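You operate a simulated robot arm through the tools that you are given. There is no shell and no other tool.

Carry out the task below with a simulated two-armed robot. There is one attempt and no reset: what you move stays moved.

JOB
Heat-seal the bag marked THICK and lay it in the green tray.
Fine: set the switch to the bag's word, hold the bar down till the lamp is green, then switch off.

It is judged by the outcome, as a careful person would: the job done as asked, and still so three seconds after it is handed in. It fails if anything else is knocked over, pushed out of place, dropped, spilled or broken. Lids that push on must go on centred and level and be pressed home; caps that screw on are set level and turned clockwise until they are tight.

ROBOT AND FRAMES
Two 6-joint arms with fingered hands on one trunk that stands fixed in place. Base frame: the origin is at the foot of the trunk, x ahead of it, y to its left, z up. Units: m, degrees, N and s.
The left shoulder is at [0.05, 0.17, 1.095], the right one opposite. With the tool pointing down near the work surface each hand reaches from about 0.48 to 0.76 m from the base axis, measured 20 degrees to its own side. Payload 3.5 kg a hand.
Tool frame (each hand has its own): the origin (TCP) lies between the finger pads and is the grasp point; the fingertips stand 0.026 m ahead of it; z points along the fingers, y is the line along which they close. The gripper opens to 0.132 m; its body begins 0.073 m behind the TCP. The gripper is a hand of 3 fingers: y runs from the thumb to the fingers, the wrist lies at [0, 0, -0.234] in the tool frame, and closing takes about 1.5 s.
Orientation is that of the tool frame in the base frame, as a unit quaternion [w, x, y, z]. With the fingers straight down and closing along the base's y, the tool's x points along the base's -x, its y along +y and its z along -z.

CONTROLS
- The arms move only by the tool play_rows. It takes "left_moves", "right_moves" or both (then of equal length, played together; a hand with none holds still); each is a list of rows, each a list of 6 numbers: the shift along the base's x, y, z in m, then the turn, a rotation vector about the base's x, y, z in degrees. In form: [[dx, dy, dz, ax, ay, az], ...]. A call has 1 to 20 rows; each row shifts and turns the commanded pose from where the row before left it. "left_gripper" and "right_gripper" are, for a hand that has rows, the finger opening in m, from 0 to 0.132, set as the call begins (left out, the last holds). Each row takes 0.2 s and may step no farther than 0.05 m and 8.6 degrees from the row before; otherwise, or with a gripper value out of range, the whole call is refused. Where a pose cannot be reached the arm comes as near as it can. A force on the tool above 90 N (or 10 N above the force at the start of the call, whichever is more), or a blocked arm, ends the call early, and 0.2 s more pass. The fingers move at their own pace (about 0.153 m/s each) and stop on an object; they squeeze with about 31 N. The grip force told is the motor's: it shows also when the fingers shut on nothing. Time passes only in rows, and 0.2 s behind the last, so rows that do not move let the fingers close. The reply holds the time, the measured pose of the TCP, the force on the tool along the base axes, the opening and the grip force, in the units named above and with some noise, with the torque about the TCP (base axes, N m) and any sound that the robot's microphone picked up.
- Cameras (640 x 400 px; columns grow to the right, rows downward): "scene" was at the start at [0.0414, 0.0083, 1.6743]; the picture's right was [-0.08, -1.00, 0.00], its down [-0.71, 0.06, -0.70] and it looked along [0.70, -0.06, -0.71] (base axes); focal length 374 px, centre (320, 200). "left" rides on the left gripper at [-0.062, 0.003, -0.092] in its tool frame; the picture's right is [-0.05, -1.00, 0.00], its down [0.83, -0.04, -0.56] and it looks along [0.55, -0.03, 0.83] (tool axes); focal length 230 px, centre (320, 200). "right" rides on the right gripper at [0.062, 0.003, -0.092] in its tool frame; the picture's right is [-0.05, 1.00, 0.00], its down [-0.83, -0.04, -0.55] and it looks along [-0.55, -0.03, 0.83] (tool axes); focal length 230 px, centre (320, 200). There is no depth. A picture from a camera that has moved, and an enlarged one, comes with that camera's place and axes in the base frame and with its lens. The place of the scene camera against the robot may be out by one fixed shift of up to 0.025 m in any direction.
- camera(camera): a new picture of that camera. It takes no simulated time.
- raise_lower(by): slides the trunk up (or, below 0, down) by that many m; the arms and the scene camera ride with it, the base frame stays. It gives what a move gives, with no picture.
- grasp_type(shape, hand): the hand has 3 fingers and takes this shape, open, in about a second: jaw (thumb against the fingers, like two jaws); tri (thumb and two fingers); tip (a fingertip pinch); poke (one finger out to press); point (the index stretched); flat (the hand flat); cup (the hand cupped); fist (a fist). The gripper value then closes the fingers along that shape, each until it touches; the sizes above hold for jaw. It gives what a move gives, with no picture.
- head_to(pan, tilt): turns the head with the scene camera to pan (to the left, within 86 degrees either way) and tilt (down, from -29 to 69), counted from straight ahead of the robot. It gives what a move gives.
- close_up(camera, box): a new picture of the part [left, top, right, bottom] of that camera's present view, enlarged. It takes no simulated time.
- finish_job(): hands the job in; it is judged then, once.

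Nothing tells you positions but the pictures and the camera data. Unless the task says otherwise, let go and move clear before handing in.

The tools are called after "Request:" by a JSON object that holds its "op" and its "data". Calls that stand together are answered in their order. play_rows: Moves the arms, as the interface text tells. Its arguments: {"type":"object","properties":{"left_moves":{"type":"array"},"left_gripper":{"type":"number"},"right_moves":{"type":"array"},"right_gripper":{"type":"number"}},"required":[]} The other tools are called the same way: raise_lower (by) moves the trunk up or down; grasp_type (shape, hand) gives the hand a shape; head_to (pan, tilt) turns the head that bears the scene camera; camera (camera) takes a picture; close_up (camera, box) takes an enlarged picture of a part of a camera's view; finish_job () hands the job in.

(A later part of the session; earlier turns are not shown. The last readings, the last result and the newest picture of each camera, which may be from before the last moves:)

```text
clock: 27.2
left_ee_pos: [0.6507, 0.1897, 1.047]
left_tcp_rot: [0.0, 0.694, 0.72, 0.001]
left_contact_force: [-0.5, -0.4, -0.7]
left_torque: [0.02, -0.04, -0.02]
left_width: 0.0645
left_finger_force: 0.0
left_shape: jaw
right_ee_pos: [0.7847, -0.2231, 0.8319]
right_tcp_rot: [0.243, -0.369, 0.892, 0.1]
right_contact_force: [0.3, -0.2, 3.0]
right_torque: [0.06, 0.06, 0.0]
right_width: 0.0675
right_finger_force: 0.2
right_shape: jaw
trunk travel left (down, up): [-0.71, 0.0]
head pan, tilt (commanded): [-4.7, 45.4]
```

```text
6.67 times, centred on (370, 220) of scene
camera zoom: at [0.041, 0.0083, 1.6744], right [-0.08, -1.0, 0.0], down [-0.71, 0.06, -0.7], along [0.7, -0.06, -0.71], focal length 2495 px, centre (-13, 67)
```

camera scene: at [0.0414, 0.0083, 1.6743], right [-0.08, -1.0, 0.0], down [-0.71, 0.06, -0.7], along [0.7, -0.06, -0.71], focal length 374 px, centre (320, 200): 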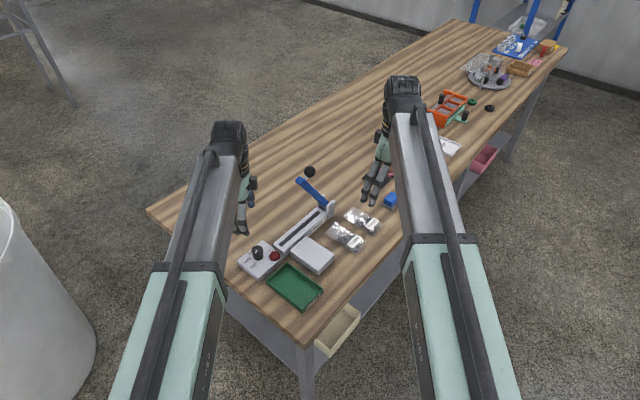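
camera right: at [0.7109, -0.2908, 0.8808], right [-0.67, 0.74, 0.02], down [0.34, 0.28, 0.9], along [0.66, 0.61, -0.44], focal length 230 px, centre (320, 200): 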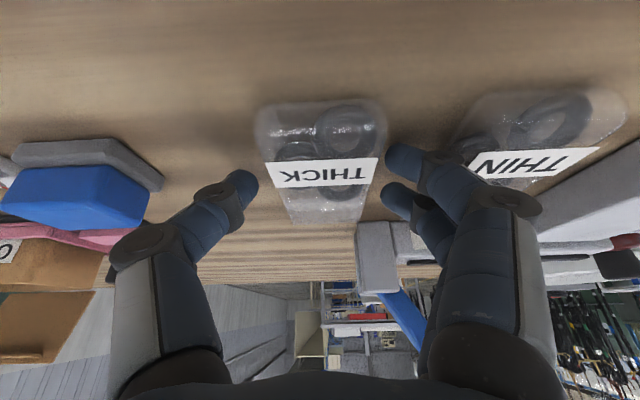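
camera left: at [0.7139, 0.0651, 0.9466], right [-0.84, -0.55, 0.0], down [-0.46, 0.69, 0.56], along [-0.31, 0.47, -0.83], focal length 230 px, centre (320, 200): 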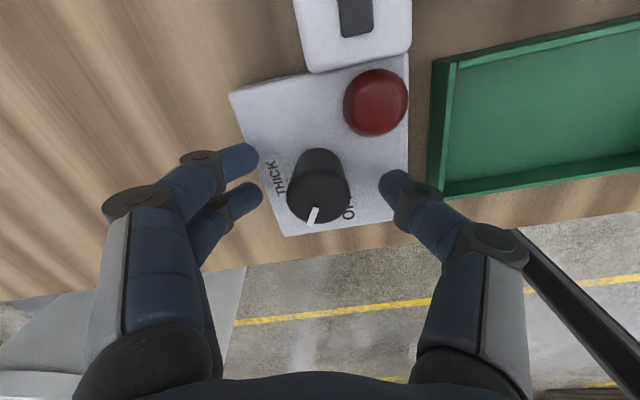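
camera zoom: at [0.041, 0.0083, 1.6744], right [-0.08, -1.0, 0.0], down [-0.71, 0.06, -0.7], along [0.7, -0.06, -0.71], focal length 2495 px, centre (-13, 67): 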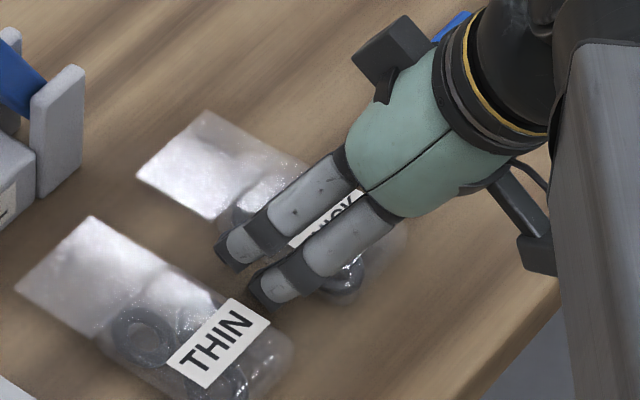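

The fingertips are just touching the bench (3 N) on either side of the bag's contents. I'll raise 2 mm and close.

Request:
{"op": "play_rows", "data": {"right_moves": [[0, 0, 0.002, 0, 0, 0], [0, 0, 0, 0, 0, 0], [0, 0, 0, 0, 0, 0], [0, 0, 0, 0, 0, 0], [0, 0, 0, 0, 0, 0], [0, 0, 0, 0, 0, 0]], "right_gripper": 0.03}}

Request:
{"op": "camera", "data": {"camera": "right"}}

Request:
{"op": "close_up", "data": {"camera": "scene", "box": [330, 190, 410, 250]}}

```text
clock: 28.6
left_ee_pos: [0.651, 0.1888, 1.045]
left_tcp_rot: [-0.001, 0.694, 0.72, 0.001]
left_contact_force: [-0.2, -0.2, 0.2]
left_torque: [-0.01, 0.01, 0.02]
left_width: 0.064
left_finger_force: 0.1
left_shape: jaw
right_ee_pos: [0.7832, -0.2241, 0.8331]
right_tcp_rot: [0.242, -0.37, 0.892, 0.1]
right_contact_force: [-0.7, 0.1, -0.3]
right_torque: [0.01, 0.0, 0.0]
right_width: 0.0494
right_finger_force: 30.7
right_shape: jaw
trunk travel left (down, up): [-0.71, 0.0]
head pan, tilt (commanded): [-4.7, 45.4]
```

```text
taken
camera right: at [0.7105, -0.2909, 0.8824], right [-0.67, 0.74, 0.03], down [0.34, 0.28, 0.9], along [0.66, 0.61, -0.44], focal length 230 px, centre (320, 200)
```

right: 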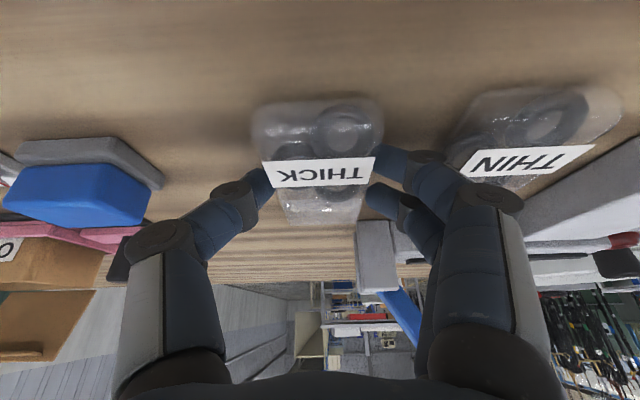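

```text
6.67 times, centred on (370, 220) of scene
camera zoom: at [0.0415, 0.0083, 1.6743], right [-0.08, -1.0, 0.0], down [-0.71, 0.06, -0.7], along [0.7, -0.06, -0.71], focal length 2495 px, centre (-13, 67)
```

zoom: 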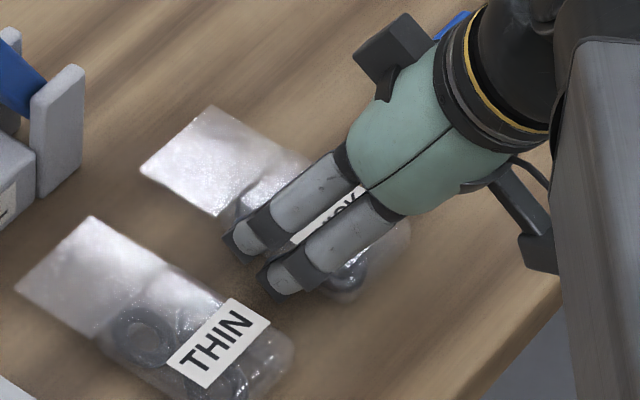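

The grip holds at 49 mm, which matches the bag's width. I'll lift gently and check that it comes up.

Request:
{"op": "play_rows", "data": {"right_moves": [[0, 0, 0.01, 0, 0, 0], [0, 0, 0.015, 0, 0, 0], [0, 0, 0.02, 0, 0, 0], [0, 0, 0.02, 0, 0, 0], [0, 0, 0.02, 0, 0, 0]]}}

Request:
{"op": "camera", "data": {"camera": "right"}}

Request:
{"op": "close_up", "data": {"camera": "scene", "box": [300, 150, 420, 250]}}

```text
clock: 29.8
left_ee_pos: [0.6512, 0.1888, 1.0467]
left_tcp_rot: [-0.001, 0.693, 0.721, 0.0]
left_contact_force: [-0.1, 0.7, 0.3]
left_torque: [-0.02, 0.02, 0.0]
left_width: 0.0643
left_finger_force: 0.0
left_shape: jaw
right_ee_pos: [0.7837, -0.2223, 0.9201]
right_tcp_rot: [0.242, -0.369, 0.892, 0.1]
right_contact_force: [-0.4, -0.1, -1.0]
right_torque: [-0.04, -0.01, -0.01]
right_width: 0.0491
right_finger_force: 31.0
right_shape: jaw
trunk travel left (down, up): [-0.71, 0.0]
head pan, tilt (commanded): [-4.7, 45.4]
```

```text
taken
camera right: at [0.7102, -0.2904, 0.9688], right [-0.67, 0.74, 0.02], down [0.34, 0.28, 0.9], along [0.66, 0.61, -0.44], focal length 230 px, centre (320, 200)
```

right: 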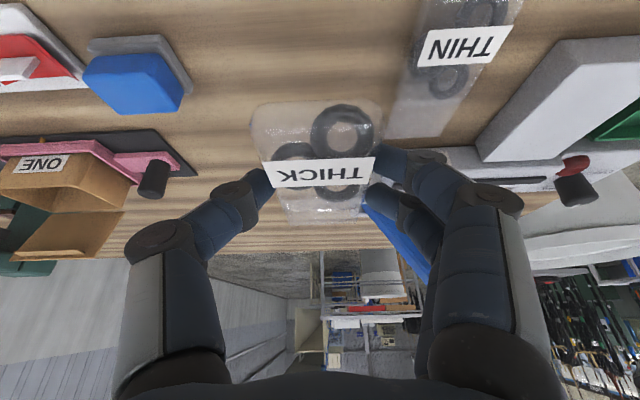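

```text
4.00 times, centred on (360, 200) of scene
camera zoom: at [0.0413, 0.0083, 1.6743], right [-0.08, -1.0, 0.0], down [-0.71, 0.06, -0.7], along [0.7, -0.06, -0.71], focal length 1497 px, centre (160, 200)
```

zoom: 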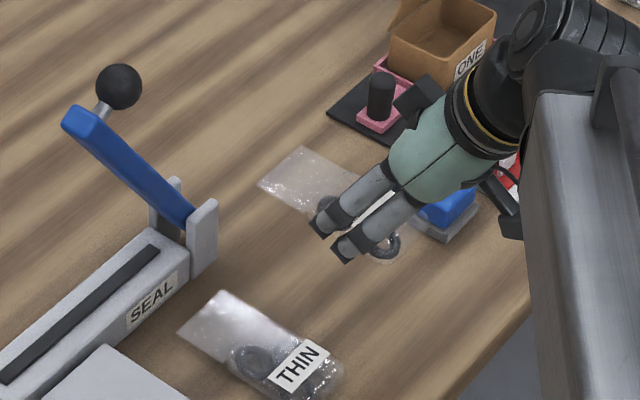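

The bag is held level. I'll carry it sideways past the hinge at a safe distance, then move it forward until its mouth is over the strip.

Request:
{"op": "play_rows", "data": {"right_moves": [[-0.0141, -0.0141, 0.01, 0, 0, 0], [-0.0184, 0.0184, 0, 0, 0, 0], [-0.0184, 0.0184, 0, 0, 0, 0], [-0.0184, 0.0184, 0, 0, 0, 0], [-0.0184, 0.0184, 0, 0, 0, 0], [-0.0184, 0.0184, 0, 0, 0, 0], [-0.0184, 0.0184, 0, 0, 0, 0], [-0.0184, 0.0184, 0, 0, 0, 0], [-0.0183, 0.0183, 0, 0, 0, 0]]}}

Request:
{"op": "camera", "data": {"camera": "right"}}

Request:
{"op": "close_up", "data": {"camera": "scene", "box": [220, 150, 380, 290]}}

```text
clock: 31.8
left_ee_pos: [0.6516, 0.1891, 1.0457]
left_tcp_rot: [-0.001, 0.694, 0.72, 0.001]
left_contact_force: [-0.2, -0.1, 0.0]
left_torque: [-0.01, -0.01, 0.0]
left_width: 0.0643
left_finger_force: 0.1
left_shape: jaw
right_ee_pos: [0.6214, -0.0905, 0.9272]
right_tcp_rot: [0.241, -0.369, 0.892, 0.099]
right_contact_force: [-0.6, 0.2, -0.3]
right_torque: [-0.01, 0.02, 0.01]
right_width: 0.0495
right_finger_force: 31.1
right_shape: jaw
trunk travel left (down, up): [-0.71, 0.0]
head pan, tilt (commanded): [-4.7, 45.4]
```

```text
taken
camera right: at [0.5485, -0.1589, 0.9775], right [-0.67, 0.74, 0.02], down [0.34, 0.28, 0.9], along [0.66, 0.61, -0.44], focal length 230 px, centre (320, 200)
```

right: 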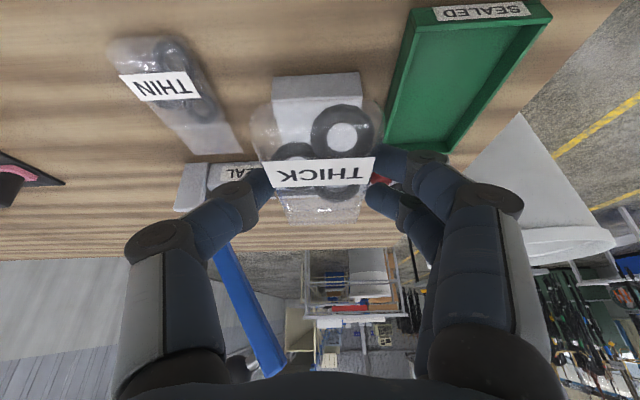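

```text
2.86 times, centred on (300, 220) of scene
camera zoom: at [0.0412, 0.0085, 1.6743], right [-0.08, -1.0, 0.0], down [-0.71, 0.06, -0.7], along [0.7, -0.06, -0.71], focal length 1069 px, centre (377, 143)
```

zoom: 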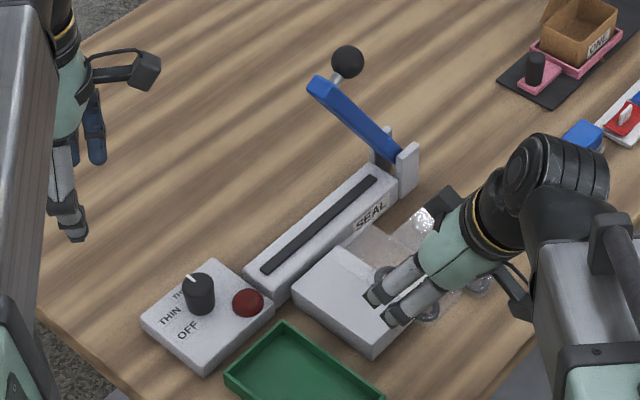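

The bag hangs in front of the platform. I'll move it forward over the strip and partly down, then check placement.

Request:
{"op": "play_rows", "data": {"right_moves": [[0.0155, 0.0155, 0, 0, 0, 0], [0.0155, 0.0155, -0.01, 0, 0, 0], [0.0155, 0.0155, -0.012, 0, 0, 0], [0.0155, 0.0155, -0.015, 0, 0, 0]]}}

Request:
{"op": "camera", "data": {"camera": "right"}}

Request:
{"op": "close_up", "data": {"camera": "scene", "box": [250, 180, 350, 280]}}

Request:
{"op": "camera", "data": {"camera": "left"}}

```text
clock: 32.8
left_ee_pos: [0.6513, 0.1887, 1.0462]
left_tcp_rot: [-0.002, 0.694, 0.72, 0.001]
left_contact_force: [-0.1, 0.6, 0.3]
left_torque: [-0.01, -0.02, -0.01]
left_width: 0.0642
left_finger_force: 0.0
left_shape: jaw
right_ee_pos: [0.685, -0.0286, 0.8899]
right_tcp_rot: [0.241, -0.369, 0.892, 0.1]
right_contact_force: [-0.2, -0.3, -0.2]
right_torque: [0.03, 0.01, -0.01]
right_width: 0.0495
right_finger_force: 30.5
right_shape: jaw
trunk travel left (down, up): [-0.71, 0.0]
head pan, tilt (commanded): [-4.7, 45.4]
```

```text
taken
camera right: at [0.6113, -0.0966, 0.9394], right [-0.67, 0.74, 0.03], down [0.34, 0.28, 0.9], along [0.66, 0.61, -0.44], focal length 230 px, centre (320, 200)
```

right: 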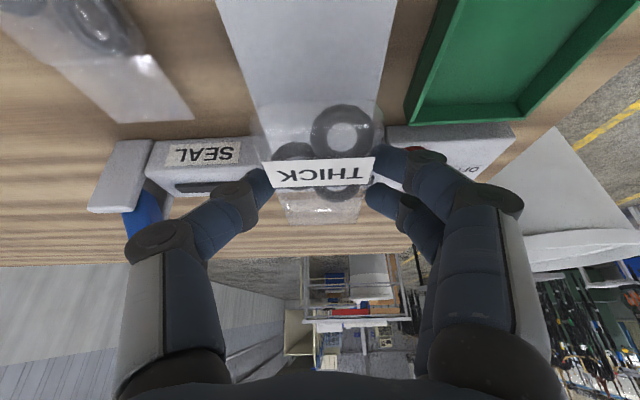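

```text
4.00 times, centred on (300, 230) of scene
camera zoom: at [0.0418, 0.0084, 1.6743], right [-0.08, -1.0, 0.0], down [-0.71, 0.06, -0.7], along [0.7, -0.06, -0.71], focal length 1497 px, centre (400, 80)
```

zoom: 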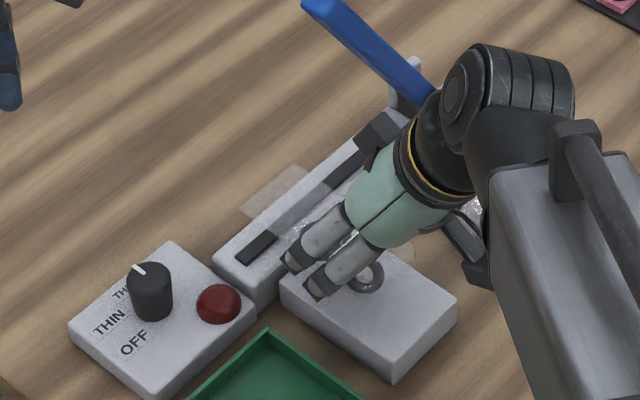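

```text
taken
camera left: at [0.657, 0.1292, 1.1389], right [-1.0, -0.09, 0.0], down [-0.07, 0.83, 0.56], along [-0.05, 0.56, -0.83], focal length 230 px, centre (320, 200)
```

left: 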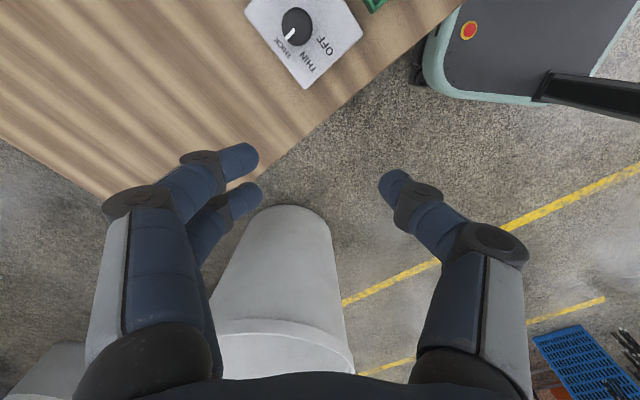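

The bag's mouth overhangs the strip and its contents are over the platform. I'll lower it gently until it touches.

Request:
{"op": "play_rows", "data": {"right_moves": [[0, 0, -0.006, 0, 0, 0], [0, 0, -0.006, 0, 0, 0], [0, 0, -0.005, 0, 0, 0]]}}

Request:
{"op": "camera", "data": {"camera": "right"}}

Request:
{"op": "close_up", "data": {"camera": "scene", "box": [260, 190, 340, 270]}}

```text
clock: 33.6
left_ee_pos: [0.6513, 0.1887, 1.0462]
left_tcp_rot: [-0.001, 0.693, 0.721, 0.001]
left_contact_force: [0.3, 0.3, 0.9]
left_torque: [0.0, 0.04, -0.01]
left_width: 0.0644
left_finger_force: 0.1
left_shape: jaw
right_ee_pos: [0.684, -0.0282, 0.8741]
right_tcp_rot: [0.24, -0.369, 0.892, 0.099]
right_contact_force: [0.7, 0.2, -0.4]
right_torque: [0.0, 0.03, 0.01]
right_width: 0.049
right_finger_force: 31.8
right_shape: jaw
trunk travel left (down, up): [-0.71, 0.0]
head pan, tilt (commanded): [-4.7, 45.4]
```

```text
taken
camera right: at [0.6111, -0.0965, 0.9236], right [-0.67, 0.74, 0.03], down [0.34, 0.28, 0.9], along [0.66, 0.61, -0.44], focal length 230 px, centre (320, 200)
```

right: 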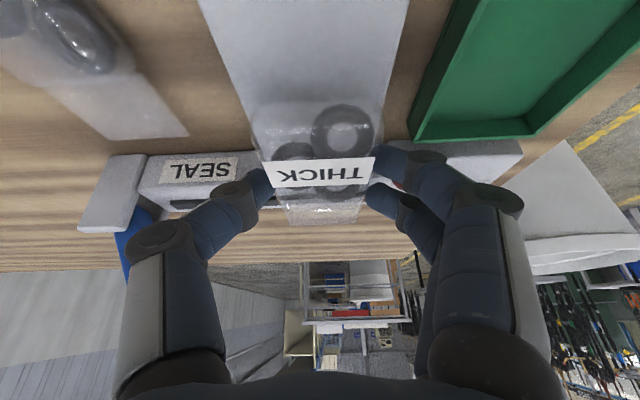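

```text
5.00 times, centred on (300, 230) of scene
camera zoom: at [0.0416, 0.0083, 1.6743], right [-0.08, -1.0, 0.0], down [-0.71, 0.06, -0.7], along [0.7, -0.06, -0.71], focal length 1871 px, centre (420, 50)
```

zoom: 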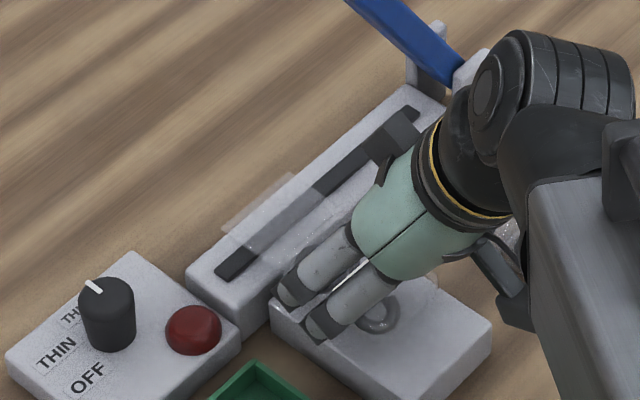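

Request:
{"op": "play_rows", "data": {"right_moves": [[0, 0, -0.003, 0, 0, 0], [0, 0, -0.002, 0, 0, 0]]}}

```text
clock: 34.2
left_ee_pos: [0.6512, 0.1888, 1.0467]
left_tcp_rot: [-0.001, 0.693, 0.721, 0.002]
left_contact_force: [0.4, -0.7, 0.0]
left_torque: [-0.05, 0.01, -0.02]
left_width: 0.0645
left_finger_force: 0.1
left_shape: jaw
right_ee_pos: [0.6847, -0.0277, 0.8703]
right_tcp_rot: [0.242, -0.369, 0.892, 0.1]
right_contact_force: [-0.3, -0.9, -0.6]
right_torque: [0.04, 0.03, 0.0]
right_width: 0.0494
right_finger_force: 30.3
right_shape: jaw
trunk travel left (down, up): [-0.71, 0.0]
head pan, tilt (commanded): [-4.7, 45.4]
```

Request:
{"op": "play_rows", "data": {"right_moves": [[0, 0, -0.002, 0, 0, 0], [0, 0, -0.002, 0, 0, 0]]}}

Request:
{"op": "close_up", "data": {"camera": "right", "box": [200, 60, 440, 240]}}

```text
clock: 34.8
left_ee_pos: [0.6518, 0.1893, 1.0457]
left_tcp_rot: [-0.002, 0.693, 0.721, 0.001]
left_contact_force: [0.2, -0.4, 0.7]
left_torque: [-0.02, 0.0, 0.01]
left_width: 0.0642
left_finger_force: 0.0
left_shape: jaw
right_ee_pos: [0.6845, -0.0283, 0.8655]
right_tcp_rot: [0.242, -0.369, 0.892, 0.099]
right_contact_force: [-0.1, 0.2, -0.7]
right_torque: [-0.03, 0.03, 0.02]
right_width: 0.0493
right_finger_force: 30.8
right_shape: jaw
trunk travel left (down, up): [-0.71, 0.0]
head pan, tilt (commanded): [-4.7, 45.4]
```

```text
2.22 times, centred on (320, 150) of right
camera zoom: at [0.6112, -0.0968, 0.9149], right [-0.67, 0.74, 0.03], down [0.34, 0.28, 0.9], along [0.66, 0.61, -0.44], focal length 511 px, centre (320, 311)
```

zoom: 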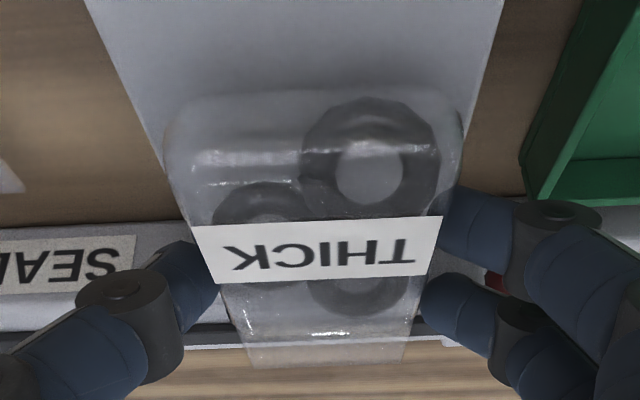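

Request:
{"op": "play_rows", "data": {"right_moves": [[0, 0, -0.002, 0, 0, 0], [0, 0, -0.002, 0, 0, 0]]}}

```text
clock: 35.4
left_ee_pos: [0.651, 0.1887, 1.0466]
left_tcp_rot: [-0.002, 0.693, 0.721, 0.002]
left_contact_force: [0.1, -0.2, -0.7]
left_torque: [-0.02, 0.01, 0.04]
left_width: 0.0643
left_finger_force: 0.1
left_shape: jaw
right_ee_pos: [0.6843, -0.0288, 0.8614]
right_tcp_rot: [0.242, -0.369, 0.892, 0.099]
right_contact_force: [-0.3, 0.0, -0.6]
right_torque: [0.0, 0.01, 0.0]
right_width: 0.0495
right_finger_force: 30.5
right_shape: jaw
trunk travel left (down, up): [-0.71, 0.0]
head pan, tilt (commanded): [-4.7, 45.4]
```

Request:
{"op": "play_rows", "data": {"right_moves": [[0, 0, -0.002, 0, 0, 0], [0, 0, -0.002, 0, 0, 0]]}}

Request:
{"op": "close_up", "data": {"camera": "right", "box": [200, 60, 440, 240]}}

Request:
{"op": "close_up", "data": {"camera": "scene", "box": [270, 200, 330, 260]}}

```text
clock: 36.0
left_ee_pos: [0.6492, 0.189, 1.0476]
left_tcp_rot: [-0.002, 0.693, 0.72, 0.002]
left_contact_force: [-0.1, 0.9, 0.3]
left_torque: [0.05, 0.0, -0.02]
left_width: 0.0643
left_finger_force: 0.1
left_shape: jaw
right_ee_pos: [0.6834, -0.0271, 0.8606]
right_tcp_rot: [0.244, -0.369, 0.891, 0.1]
right_contact_force: [-0.9, 0.6, 18.0]
right_torque: [0.35, 0.26, -0.03]
right_width: 0.0495
right_finger_force: 31.3
right_shape: jaw
trunk travel left (down, up): [-0.71, 0.0]
head pan, tilt (commanded): [-4.7, 45.4]
```

```text
2.22 times, centred on (320, 150) of right
camera zoom: at [0.6105, -0.0958, 0.9093], right [-0.67, 0.74, 0.02], down [0.34, 0.28, 0.9], along [0.66, 0.61, -0.43], focal length 511 px, centre (320, 311)
```

zoom: 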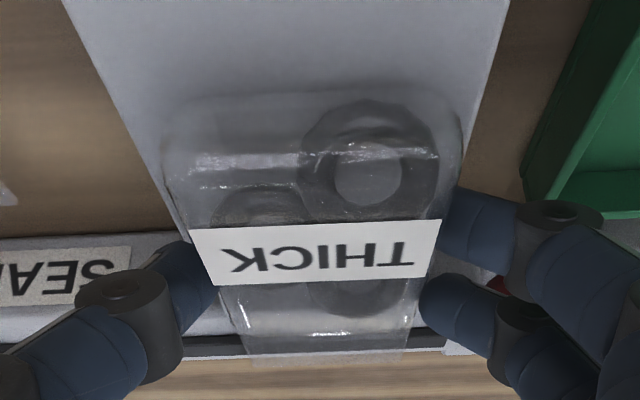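

```text
6.67 times, centred on (300, 230) of scene
camera zoom: at [0.0395, 0.0083, 1.6747], right [-0.08, -1.0, 0.0], down [-0.71, 0.06, -0.7], along [0.7, -0.06, -0.71], focal length 2495 px, centre (453, 0)
```

zoom: 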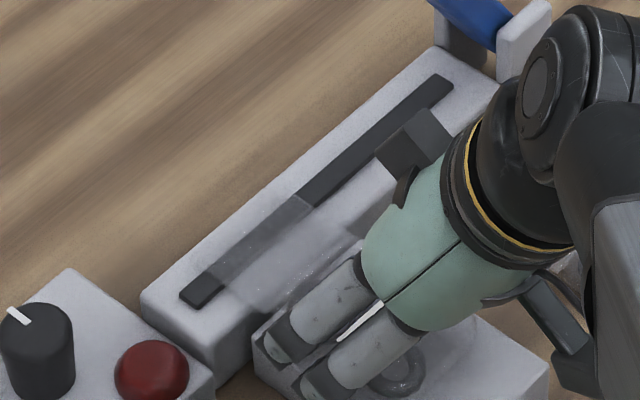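

The bag is resting on the platform (18 N of contact). I'll look closer at where the mouth lies relative to the strip.

Request:
{"op": "close_up", "data": {"camera": "scene", "box": [274, 205, 314, 245]}}

Request:
{"op": "close_up", "data": {"camera": "right", "box": [270, 170, 400, 240]}}

```text
10.00 times, centred on (294, 225) of scene
camera zoom: at [0.0395, 0.0083, 1.6747], right [-0.08, -1.0, 0.0], down [-0.71, 0.06, -0.7], along [0.7, -0.06, -0.71], focal length 3742 px, centre (580, -50)
```

zoom: 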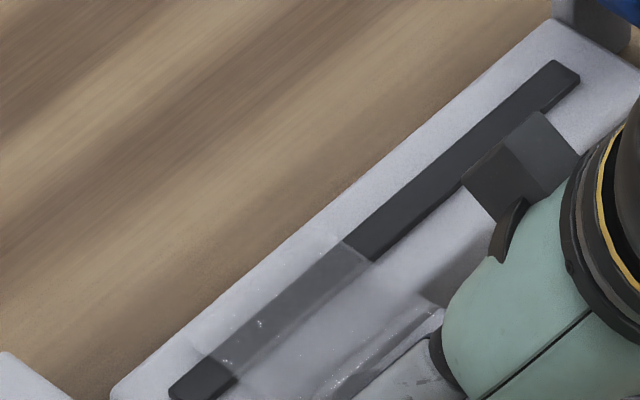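

```text
4.92 times, centred on (335, 205) of right
camera zoom: at [0.6105, -0.0958, 0.9093], right [-0.67, 0.74, 0.02], down [0.34, 0.28, 0.9], along [0.66, 0.61, -0.43], focal length 1133 px, centre (246, 175)
```

zoom: 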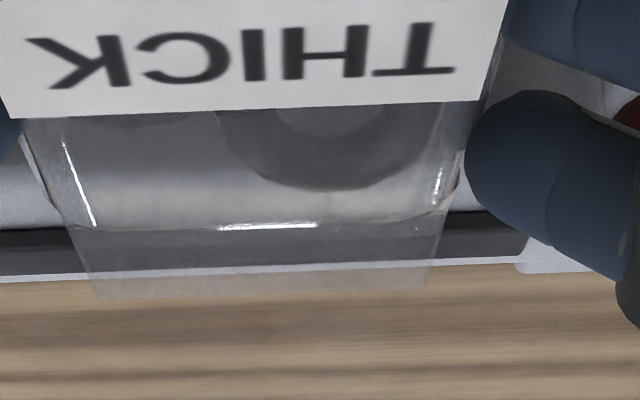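

The mouth is only about 5 mm past the strip's far edge. I'll lift slightly, move the bag about 7 mm further in so the strip is well inside the empty part, and set it down again.

Request:
{"op": "play_rows", "data": {"right_moves": [[0, 0, 0.005, 0, 0, 0], [0.005, 0.005, 0, 0, 0, 0], [0, 0, -0.002, 0, 0, 0]]}}

Request:
{"op": "close_up", "data": {"camera": "scene", "box": [274, 205, 314, 245]}}

Request:
{"op": "close_up", "data": {"camera": "right", "box": [270, 170, 400, 240]}}

```text
clock: 36.8
left_ee_pos: [0.6518, 0.1887, 1.0467]
left_tcp_rot: [-0.001, 0.694, 0.72, 0.001]
left_contact_force: [-0.5, -0.3, 0.3]
left_torque: [-0.01, -0.02, 0.01]
left_width: 0.0644
left_finger_force: 0.1
left_shape: jaw
right_ee_pos: [0.6898, -0.0234, 0.8601]
right_tcp_rot: [0.242, -0.369, 0.892, 0.099]
right_contact_force: [0.2, 0.1, -0.1]
right_torque: [0.01, 0.02, -0.02]
right_width: 0.0497
right_finger_force: 31.6
right_shape: jaw
trunk travel left (down, up): [-0.71, 0.0]
head pan, tilt (commanded): [-4.7, 45.4]
```

```text
10.00 times, centred on (294, 225) of scene
camera zoom: at [0.0414, 0.0082, 1.6743], right [-0.08, -1.0, 0.0], down [-0.71, 0.06, -0.7], along [0.7, -0.06, -0.71], focal length 3742 px, centre (580, -50)
```

zoom: 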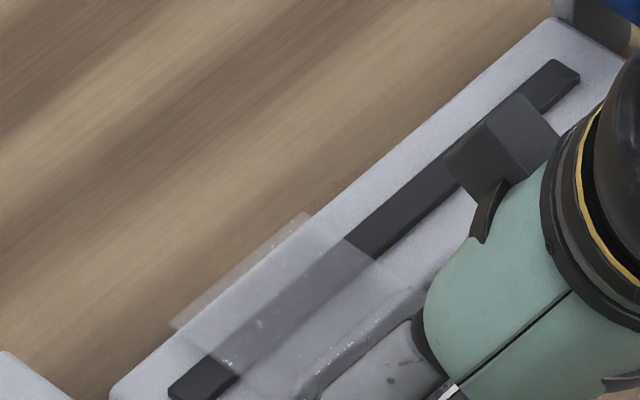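

```text
4.92 times, centred on (335, 205) of right
camera zoom: at [0.6164, -0.0917, 0.9104], right [-0.67, 0.74, 0.03], down [0.34, 0.28, 0.9], along [0.66, 0.61, -0.44], focal length 1133 px, centre (246, 175)
```

zoom: 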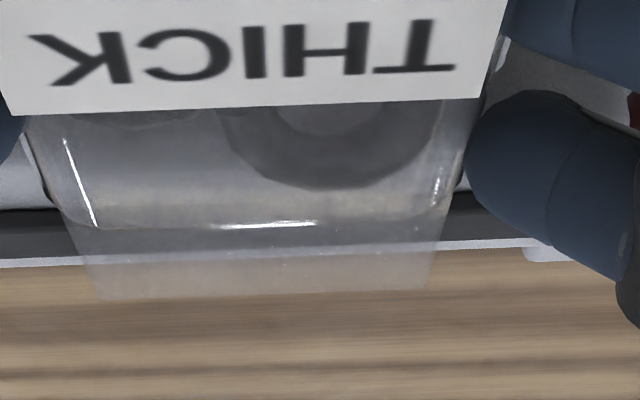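

Now the strip crosses the middle of the bag's empty part, with the mouth about 15 mm beyond it. I'll lower the last millimetres and let go.

Request:
{"op": "play_rows", "data": {"right_moves": [[0, 0, -0.001, 0, 0, 0], [0, 0, -0.001, 0, 0, 0]]}}

```text
clock: 37.4
left_ee_pos: [0.6514, 0.1895, 1.0465]
left_tcp_rot: [-0.002, 0.694, 0.72, 0.001]
left_contact_force: [0.0, -0.5, 0.1]
left_torque: [0.02, 0.01, -0.02]
left_width: 0.0644
left_finger_force: 0.1
left_shape: jaw
right_ee_pos: [0.6896, -0.0241, 0.86]
right_tcp_rot: [0.243, -0.369, 0.892, 0.099]
right_contact_force: [-0.7, -1.5, 6.5]
right_torque: [0.09, 0.1, 0.04]
right_width: 0.0497
right_finger_force: 30.8
right_shape: jaw
trunk travel left (down, up): [-0.71, 0.0]
head pan, tilt (commanded): [-4.7, 45.4]
```

Request:
{"op": "play_rows", "data": {"right_moves": [[0, 0, 0, 0, 0, 0], [0, 0, 0, 0, 0, 0], [0, 0, 0, 0, 0, 0]], "right_gripper": 0.072}}

Request:
{"op": "camera", "data": {"camera": "right"}}

Request:
{"op": "close_up", "data": {"camera": "scene", "box": [260, 190, 340, 270]}}

```text
clock: 38.2
left_ee_pos: [0.6511, 0.189, 1.0467]
left_tcp_rot: [-0.002, 0.694, 0.72, 0.001]
left_contact_force: [-0.9, 0.5, 0.0]
left_torque: [0.03, -0.01, 0.0]
left_width: 0.0642
left_finger_force: 0.1
left_shape: jaw
right_ee_pos: [0.6884, -0.0227, 0.8592]
right_tcp_rot: [0.242, -0.368, 0.892, 0.098]
right_contact_force: [0.4, 0.5, 0.1]
right_torque: [0.0, 0.01, 0.02]
right_width: 0.0711
right_finger_force: 0.1
right_shape: jaw
trunk travel left (down, up): [-0.71, 0.0]
head pan, tilt (commanded): [-4.7, 45.4]
```

```text
taken
camera right: at [0.6161, -0.0912, 0.9087], right [-0.67, 0.74, 0.03], down [0.34, 0.28, 0.9], along [0.66, 0.61, -0.44], focal length 230 px, centre (320, 200)
```

right: 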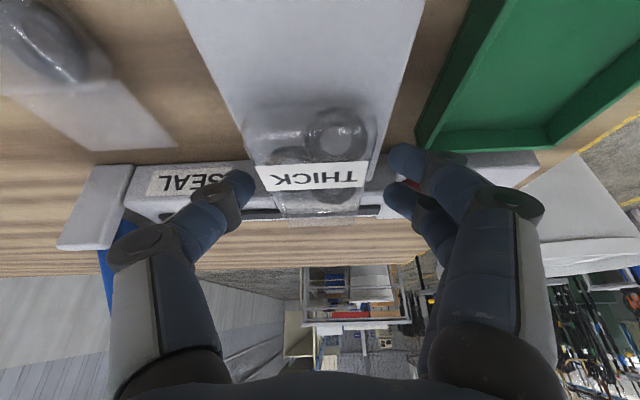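

```text
5.00 times, centred on (300, 230) of scene
camera zoom: at [0.0413, 0.0082, 1.6743], right [-0.08, -1.0, 0.0], down [-0.71, 0.06, -0.7], along [0.7, -0.06, -0.71], focal length 1871 px, centre (420, 50)
```

zoom: 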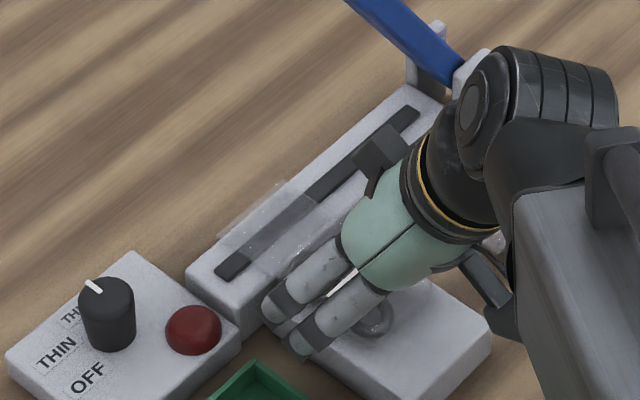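

The bag is released and lying on the platform. I'll back the right hand out along its own axis and move it clear.

Request:
{"op": "play_rows", "data": {"right_moves": [[-0.0088, -0.0088, 0.0217, 0, 0, 0], [-0.0088, -0.0088, 0.0217, 0, 0, 0], [-0.0088, -0.0088, 0.0217, 0, 0, 0], [-0.0088, -0.0088, 0.0217, 0, 0, 0], [-0.01, -0.02, 0.02, 0, 0, 0], [-0.01, -0.03, 0.01, 0, 0, 0], [-0.01, -0.03, 0.01, 0, 0, 0], [-0.01, -0.03, 0, 0, 0, 0], [-0.01, -0.03, 0, 0, 0, 0]]}}

Request:
{"op": "close_up", "data": {"camera": "scene", "box": [230, 150, 370, 290]}}

Request:
{"op": "close_up", "data": {"camera": "scene", "box": [270, 200, 340, 270]}}

Request:
{"op": "camera", "data": {"camera": "right"}}

```text
clock: 40.2
left_ee_pos: [0.6499, 0.1897, 1.0468]
left_tcp_rot: [-0.002, 0.693, 0.721, 0.002]
left_contact_force: [0.0, -0.4, 0.2]
left_torque: [0.0, 0.01, 0.0]
left_width: 0.0643
left_finger_force: 0.1
left_shape: jaw
right_ee_pos: [0.6054, -0.197, 0.9863]
right_tcp_rot: [0.241, -0.369, 0.892, 0.099]
right_contact_force: [-0.1, 0.2, -0.5]
right_torque: [0.02, 0.0, -0.01]
right_width: 0.0714
right_finger_force: 0.1
right_shape: jaw
trunk travel left (down, up): [-0.71, 0.0]
head pan, tilt (commanded): [-4.7, 45.4]
```

```text
2.86 times, centred on (300, 220) of scene
camera zoom: at [0.0412, 0.0079, 1.6743], right [-0.08, -1.0, 0.0], down [-0.71, 0.06, -0.7], along [0.7, -0.06, -0.71], focal length 1069 px, centre (377, 143)
```

zoom: 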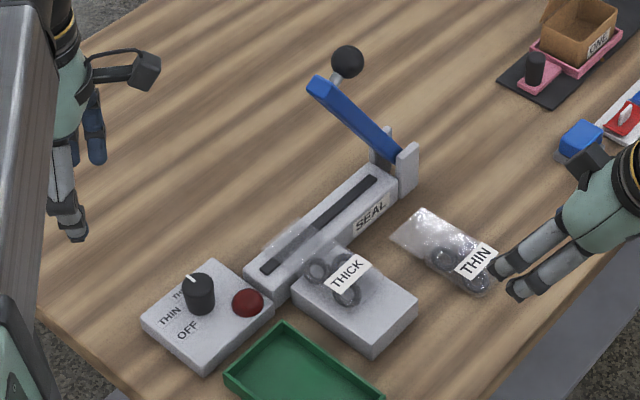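

```text
5.71 times, centred on (305, 235) of scene
camera zoom: at [0.0412, 0.0079, 1.6743], right [-0.08, -1.0, 0.0], down [-0.71, 0.06, -0.7], along [0.7, -0.06, -0.71], focal length 2138 px, centre (406, 0)
```

zoom: 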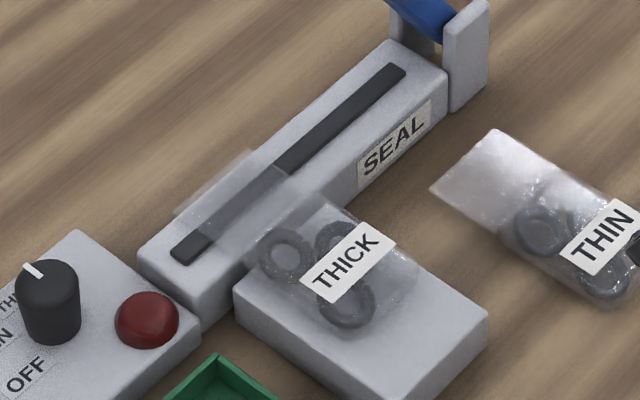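

```text
taken
camera right: at [0.5311, -0.2657, 1.035], right [-0.67, 0.74, 0.03], down [0.34, 0.28, 0.9], along [0.66, 0.61, -0.44], focal length 230 px, centre (320, 200)
```

right: 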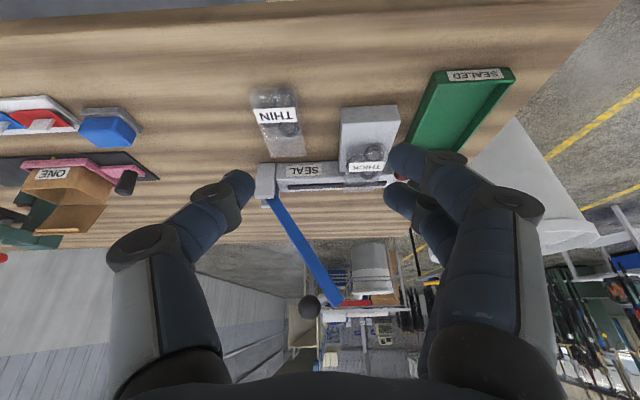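

The bag lies on the platform with its empty end across the strip, and THIN has not moved. Next the left hand goes to the bar's black ball near (0.797, -0.041, 1.028), tilted 45° with the fingers closing across the bar.

Request:
{"op": "play_rows", "data": {"left_moves": [[0.0083, -0.0133, 0.0065, 0, 0, 7.1], [0.0083, -0.0133, 0.0065, 0, 0, 7.1], [0.0083, -0.0133, 0.0065, 0, 0, 7.1], [0.0083, -0.0133, 0.0065, 0, 0, 7.1], [0.0083, -0.0133, 0.0065, 0, 0, 7.1], [0.0083, -0.0133, 0.0065, 0, 0, 7.1], [0.005, -0.01, 0, -5.3, -5.3, 0], [0.005, -0.01, 0, -5.3, -5.3, 0], [0.005, -0.01, 0, -5.3, -5.3, 0], [0.005, -0.01, 0, -5.3, -5.3, 0], [0.005, -0.01, 0, -5.3, -5.3, 0], [0.005, -0.01, 0, -5.3, -5.3, 0]], "left_gripper": 0.08}}

Request:
{"op": "camera", "data": {"camera": "left"}}

Request:
{"op": "close_up", "data": {"camera": "scene", "box": [220, 120, 380, 280]}}

```text
clock: 42.8
left_ee_pos: [0.73, 0.0512, 1.0856]
left_tcp_rot: [0.352, 0.356, 0.853, -0.146]
left_contact_force: [-0.7, 0.3, 0.7]
left_torque: [0.0, 0.01, 0.01]
left_width: 0.0793
left_finger_force: 0.0
left_shape: jaw
right_ee_pos: [0.604, -0.1975, 0.9855]
right_tcp_rot: [0.242, -0.369, 0.892, 0.099]
right_contact_force: [0.0, 0.2, -0.1]
right_torque: [-0.01, -0.01, 0.01]
right_width: 0.0714
right_finger_force: 0.1
right_shape: jaw
trunk travel left (down, up): [-0.71, 0.0]
head pan, tilt (commanded): [-4.7, 45.4]
```

```text
taken
camera left: at [0.7169, 0.0695, 1.1938], right [-0.68, -0.73, 0.03], down [-0.72, 0.66, -0.19], along [0.12, -0.16, -0.98], focal length 230 px, centre (320, 200)
```

left: 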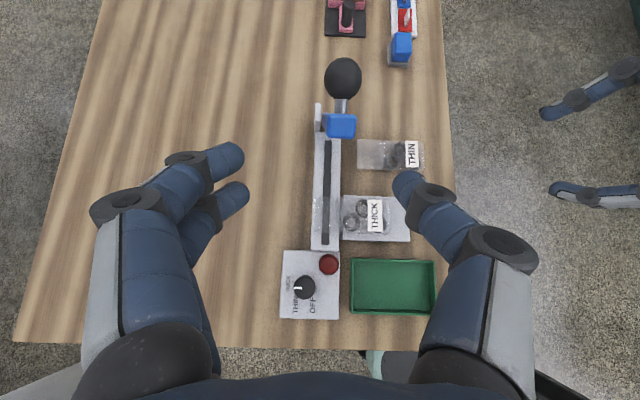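

```text
2.50 times, centred on (300, 200) of scene
camera zoom: at [0.0415, 0.0083, 1.6744], right [-0.08, -1.0, 0.0], down [-0.71, 0.06, -0.7], along [0.7, -0.06, -0.71], focal length 936 px, centre (370, 200)
```

zoom: 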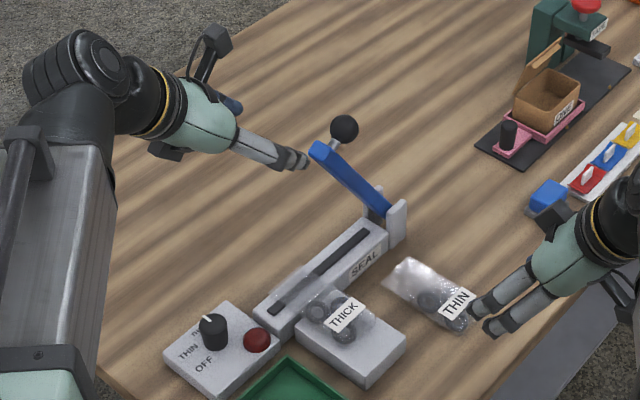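

From this top view the ball is at about (0.798, -0.041, 1.027), in line with the strip. I'll align the hand and advance so the ball ends up between the fingers.

Request:
{"op": "play_rows", "data": {"left_moves": [[0.0093, -0.0178, 0, 0, 0, 0], [0.0093, -0.0178, 0, 0, 0, 0], [0.0093, -0.0177, -0.001, 0, 0, 0], [0.0099, -0.01, -0.0142, 0, 0, 0], [0.0099, -0.01, -0.0142, 0, 0, 0]]}}

Request:
{"op": "camera", "data": {"camera": "left"}}

Request:
{"op": "close_up", "data": {"camera": "scene", "box": [260, 130, 360, 230]}}

```text
clock: 44.0
left_ee_pos: [0.7765, -0.0223, 1.0544]
left_tcp_rot: [0.351, 0.355, 0.854, -0.145]
left_contact_force: [0.2, 0.2, 0.8]
left_torque: [0.0, 0.01, 0.01]
left_width: 0.0793
left_finger_force: 0.1
left_shape: jaw
right_ee_pos: [0.6042, -0.1966, 0.9858]
right_tcp_rot: [0.242, -0.37, 0.892, 0.1]
right_contact_force: [0.4, -0.3, 1.1]
right_torque: [-0.01, 0.0, -0.01]
right_width: 0.0713
right_finger_force: 0.0
right_shape: jaw
trunk travel left (down, up): [-0.71, 0.0]
head pan, tilt (commanded): [-4.7, 45.4]
```

```text
taken
camera left: at [0.7642, -0.0036, 1.164], right [-0.68, -0.73, 0.03], down [-0.72, 0.67, -0.19], along [0.12, -0.15, -0.98], focal length 230 px, centre (320, 200)
```

left: 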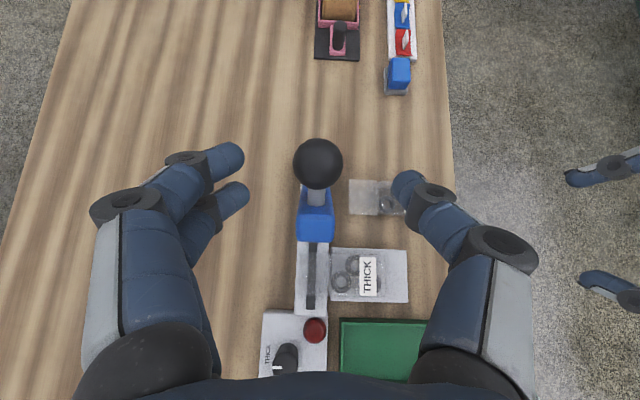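

```text
4.00 times, centred on (310, 180) of scene
camera zoom: at [0.0416, 0.008, 1.6743], right [-0.08, -1.0, 0.0], down [-0.71, 0.06, -0.7], along [0.7, -0.06, -0.71], focal length 1497 px, centre (360, 280)
```

zoom: 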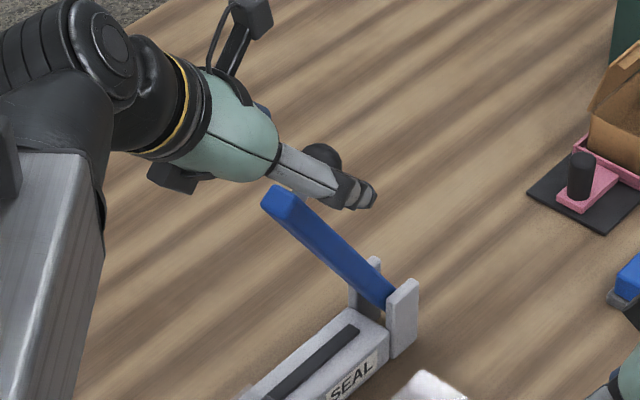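

The ball is centred between the fingers. I'll go the last 35 mm and close on it.

Request:
{"op": "play_rows", "data": {"left_moves": [[0.007, -0.0068, -0.0094, 0, 0, 0], [0.007, -0.0068, -0.0094, 0, 0, 0], [0.0071, -0.0067, -0.0093, 0, 0, 0]]}}

Request:
{"op": "play_rows", "data": {"left_moves": [[0, 0, 0, 0, 0, 0], [0, 0, 0, 0, 0, 0], [0, 0, 0, 0, 0, 0], [0, 0, 0, 0, 0, 0], [0, 0, 0, 0, 0, 0]], "left_gripper": 0.02}}

Request:
{"op": "camera", "data": {"camera": "left"}}

Request:
{"op": "close_up", "data": {"camera": "scene", "box": [260, 130, 360, 230]}}

```text
clock: 44.8
left_ee_pos: [0.7977, -0.043, 1.0261]
left_tcp_rot: [0.352, 0.356, 0.854, -0.145]
left_contact_force: [-0.7, -0.1, 0.1]
left_torque: [0.0, -0.03, 0.02]
left_width: 0.0794
left_finger_force: 0.1
left_shape: jaw
right_ee_pos: [0.6046, -0.1967, 0.9863]
right_tcp_rot: [0.242, -0.369, 0.892, 0.099]
right_contact_force: [-0.2, 0.2, 0.3]
right_torque: [0.01, 0.03, 0.01]
right_width: 0.0713
right_finger_force: 0.1
right_shape: jaw
trunk travel left (down, up): [-0.71, 0.0]
head pan, tilt (commanded): [-4.7, 45.4]
```

```text
clock: 46.0
left_ee_pos: [0.7979, -0.0426, 1.0265]
left_tcp_rot: [0.351, 0.356, 0.854, -0.145]
left_contact_force: [-0.4, 0.1, 0.5]
left_torque: [-0.03, -0.01, -0.03]
left_width: 0.0206
left_finger_force: 0.0
left_shape: jaw
right_ee_pos: [0.6041, -0.1973, 0.9856]
right_tcp_rot: [0.242, -0.369, 0.892, 0.099]
right_contact_force: [0.6, 0.0, -1.7]
right_torque: [0.03, -0.02, 0.02]
right_width: 0.0713
right_finger_force: 0.0
right_shape: jaw
trunk travel left (down, up): [-0.71, 0.0]
head pan, tilt (commanded): [-4.7, 45.4]
```

```text
taken
camera left: at [0.7853, -0.0243, 1.1354], right [-0.68, -0.73, 0.03], down [-0.72, 0.66, -0.19], along [0.12, -0.15, -0.98], focal length 230 px, centre (320, 200)
```

left: 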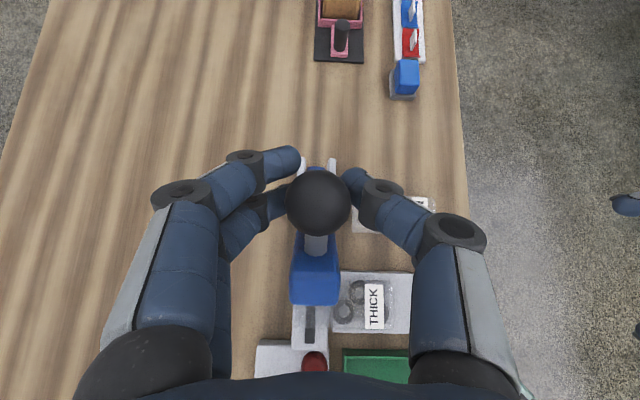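

```text
4.00 times, centred on (310, 180) of scene
camera zoom: at [0.0414, 0.0082, 1.6743], right [-0.08, -1.0, 0.0], down [-0.71, 0.06, -0.7], along [0.7, -0.06, -0.71], focal length 1497 px, centre (360, 280)
```

zoom: 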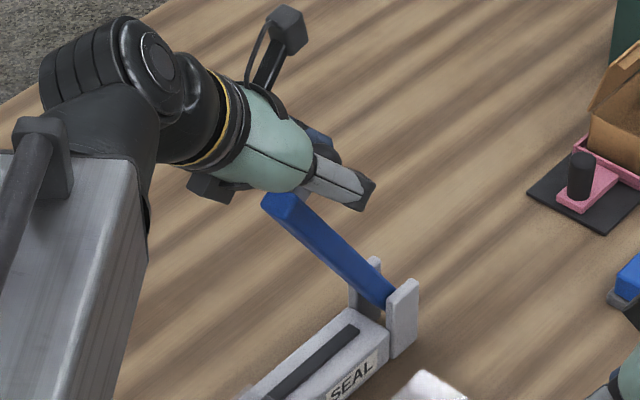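

The fingers reached the commanded 20 mm without squeezing the ball. I'll close further.

Request:
{"op": "play_rows", "data": {"left_moves": [[0, 0, 0, 0, 0, 0], [0, 0, 0, 0, 0, 0], [0, 0, 0, 0, 0, 0]], "left_gripper": 0.0}}

Request:
{"op": "close_up", "data": {"camera": "left", "box": [220, 100, 420, 300]}}

```text
clock: 46.8
left_ee_pos: [0.7985, -0.0452, 1.023]
left_tcp_rot: [0.35, 0.355, 0.854, -0.145]
left_contact_force: [0.4, -7.2, -13.9]
left_torque: [0.02, 0.01, -0.04]
left_width: 0.0022
left_finger_force: 30.7
left_shape: jaw
right_ee_pos: [0.6055, -0.1981, 0.9846]
right_tcp_rot: [0.241, -0.369, 0.892, 0.1]
right_contact_force: [0.1, -0.3, 0.6]
right_torque: [0.0, 0.03, 0.02]
right_width: 0.0713
right_finger_force: 0.0
right_shape: jaw
trunk travel left (down, up): [-0.71, 0.0]
head pan, tilt (commanded): [-4.7, 45.4]
```

```text
2.00 times, centred on (320, 200) of left
camera zoom: at [0.7859, -0.0259, 1.1334], right [-0.68, -0.73, 0.04], down [-0.72, 0.67, -0.19], along [0.11, -0.15, -0.98], focal length 460 px, centre (320, 200)
```

zoom: 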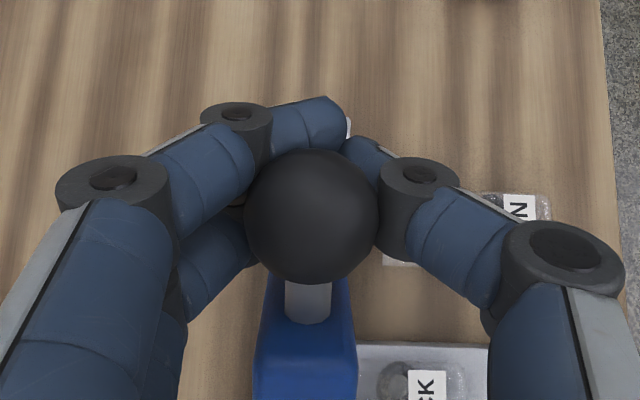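

The fingers now hook around the ball from the hinge side. I'll pull the bar down along its arc in stages, a third of the way first.

Request:
{"op": "play_rows", "data": {"left_moves": [[-0.0105, 0.0105, -0.0062, 0, 0, 0], [-0.01, 0.01, -0.0074, 0, 0, 0], [-0.0095, 0.0095, -0.0086, 0, 0, 0], [-0.0091, 0.0091, -0.0098, 0, 0, 0]]}}

Request:
{"op": "camera", "data": {"camera": "left"}}

Request:
{"op": "close_up", "data": {"camera": "scene", "box": [230, 140, 370, 280]}}

```text
clock: 47.8
left_ee_pos: [0.7604, -0.0067, 0.9922]
left_tcp_rot: [0.351, 0.356, 0.854, -0.145]
left_contact_force: [7.1, -16.9, -17.8]
left_torque: [-0.24, -0.14, -0.16]
left_width: 0.001
left_finger_force: 30.7
left_shape: jaw
right_ee_pos: [0.6082, -0.1987, 0.984]
right_tcp_rot: [0.241, -0.369, 0.892, 0.101]
right_contact_force: [0.1, 0.6, 0.4]
right_torque: [0.04, -0.01, 0.03]
right_width: 0.0715
right_finger_force: 0.0
right_shape: jaw
trunk travel left (down, up): [-0.71, 0.0]
head pan, tilt (commanded): [-4.7, 45.4]
```

```text
taken
camera left: at [0.7477, 0.0118, 1.1019], right [-0.68, -0.73, 0.04], down [-0.72, 0.67, -0.19], along [0.11, -0.15, -0.98], focal length 230 px, centre (320, 200)
```

left: 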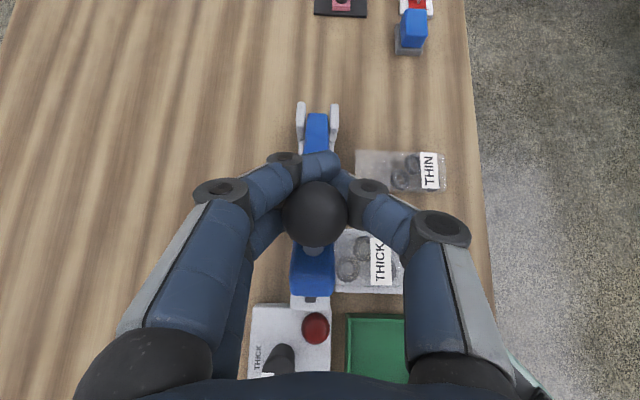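

```text
2.86 times, centred on (300, 210) of scene
camera zoom: at [0.0446, 0.006, 1.6742], right [-0.08, -1.0, 0.0], down [-0.71, 0.06, -0.7], along [0.7, -0.06, -0.71], focal length 1069 px, centre (377, 171)
```

zoom: 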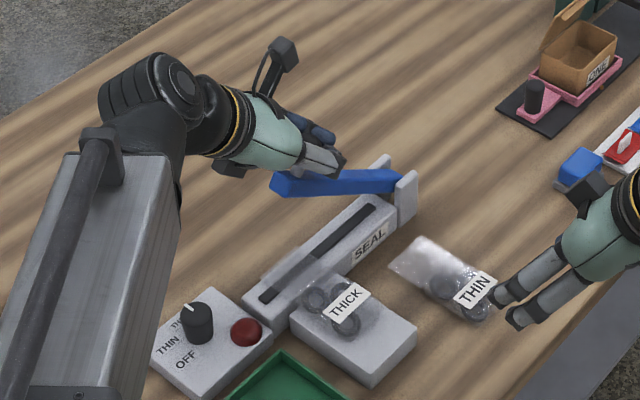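

The bar is following the hand and the bag is undisturbed. I'll continue along the arc.

Request:
{"op": "play_rows", "data": {"left_moves": [[-0.0086, 0.0086, -0.011, 0, 0, 0], [-0.0077, 0.0077, -0.0118, 0, 0, 0], [-0.0069, 0.0069, -0.0126, 0, 0, 0], [-0.0062, 0.0062, -0.0135, 0, 0, 0], [-0.0054, 0.0054, -0.0141, 0, 0, 0]]}}

Request:
{"op": "camera", "data": {"camera": "left"}}

Request:
{"op": "close_up", "data": {"camera": "scene", "box": [230, 160, 350, 280]}}

```text
clock: 49.0
left_ee_pos: [0.7277, 0.0264, 0.9302]
left_tcp_rot: [0.35, 0.358, 0.853, -0.146]
left_contact_force: [23.6, -33.3, -13.5]
left_torque: [-0.57, -0.33, -0.29]
left_width: 0.0
left_finger_force: 31.5
left_shape: jaw
right_ee_pos: [0.6074, -0.1988, 0.9838]
right_tcp_rot: [0.24, -0.369, 0.892, 0.101]
right_contact_force: [0.1, 0.8, -0.1]
right_torque: [-0.04, 0.01, -0.04]
right_width: 0.0714
right_finger_force: 0.0
right_shape: jaw
trunk travel left (down, up): [-0.71, 0.0]
head pan, tilt (commanded): [-4.7, 45.4]
```

```text
taken
camera left: at [0.7147, 0.0441, 1.0396], right [-0.68, -0.73, 0.03], down [-0.72, 0.67, -0.19], along [0.11, -0.15, -0.98], focal length 230 px, centre (320, 200)
```

left: 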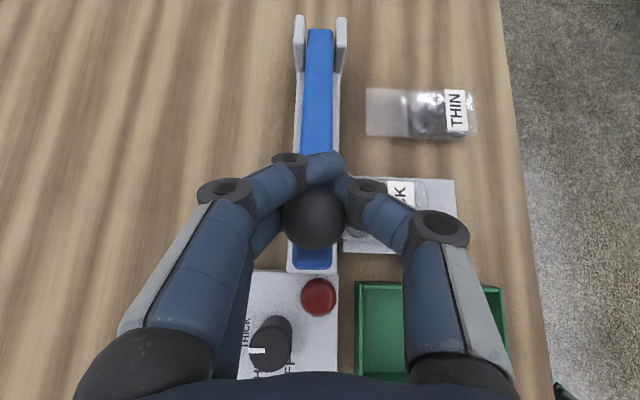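

```text
3.33 times, centred on (290, 220) of scene
camera zoom: at [0.0458, 0.0042, 1.6742], right [-0.08, -1.0, 0.0], down [-0.71, 0.06, -0.7], along [0.7, -0.06, -0.71], focal length 1248 px, centre (420, 133)
```

zoom: 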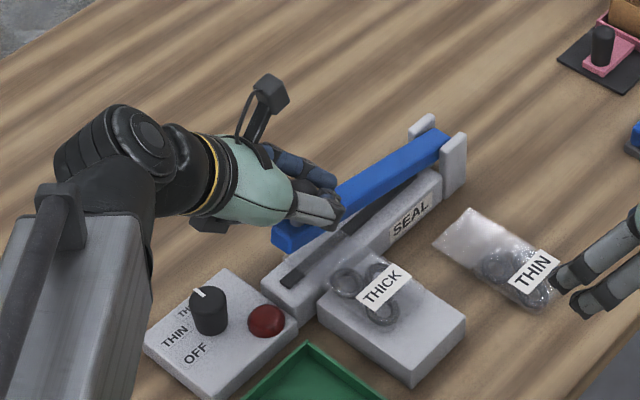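

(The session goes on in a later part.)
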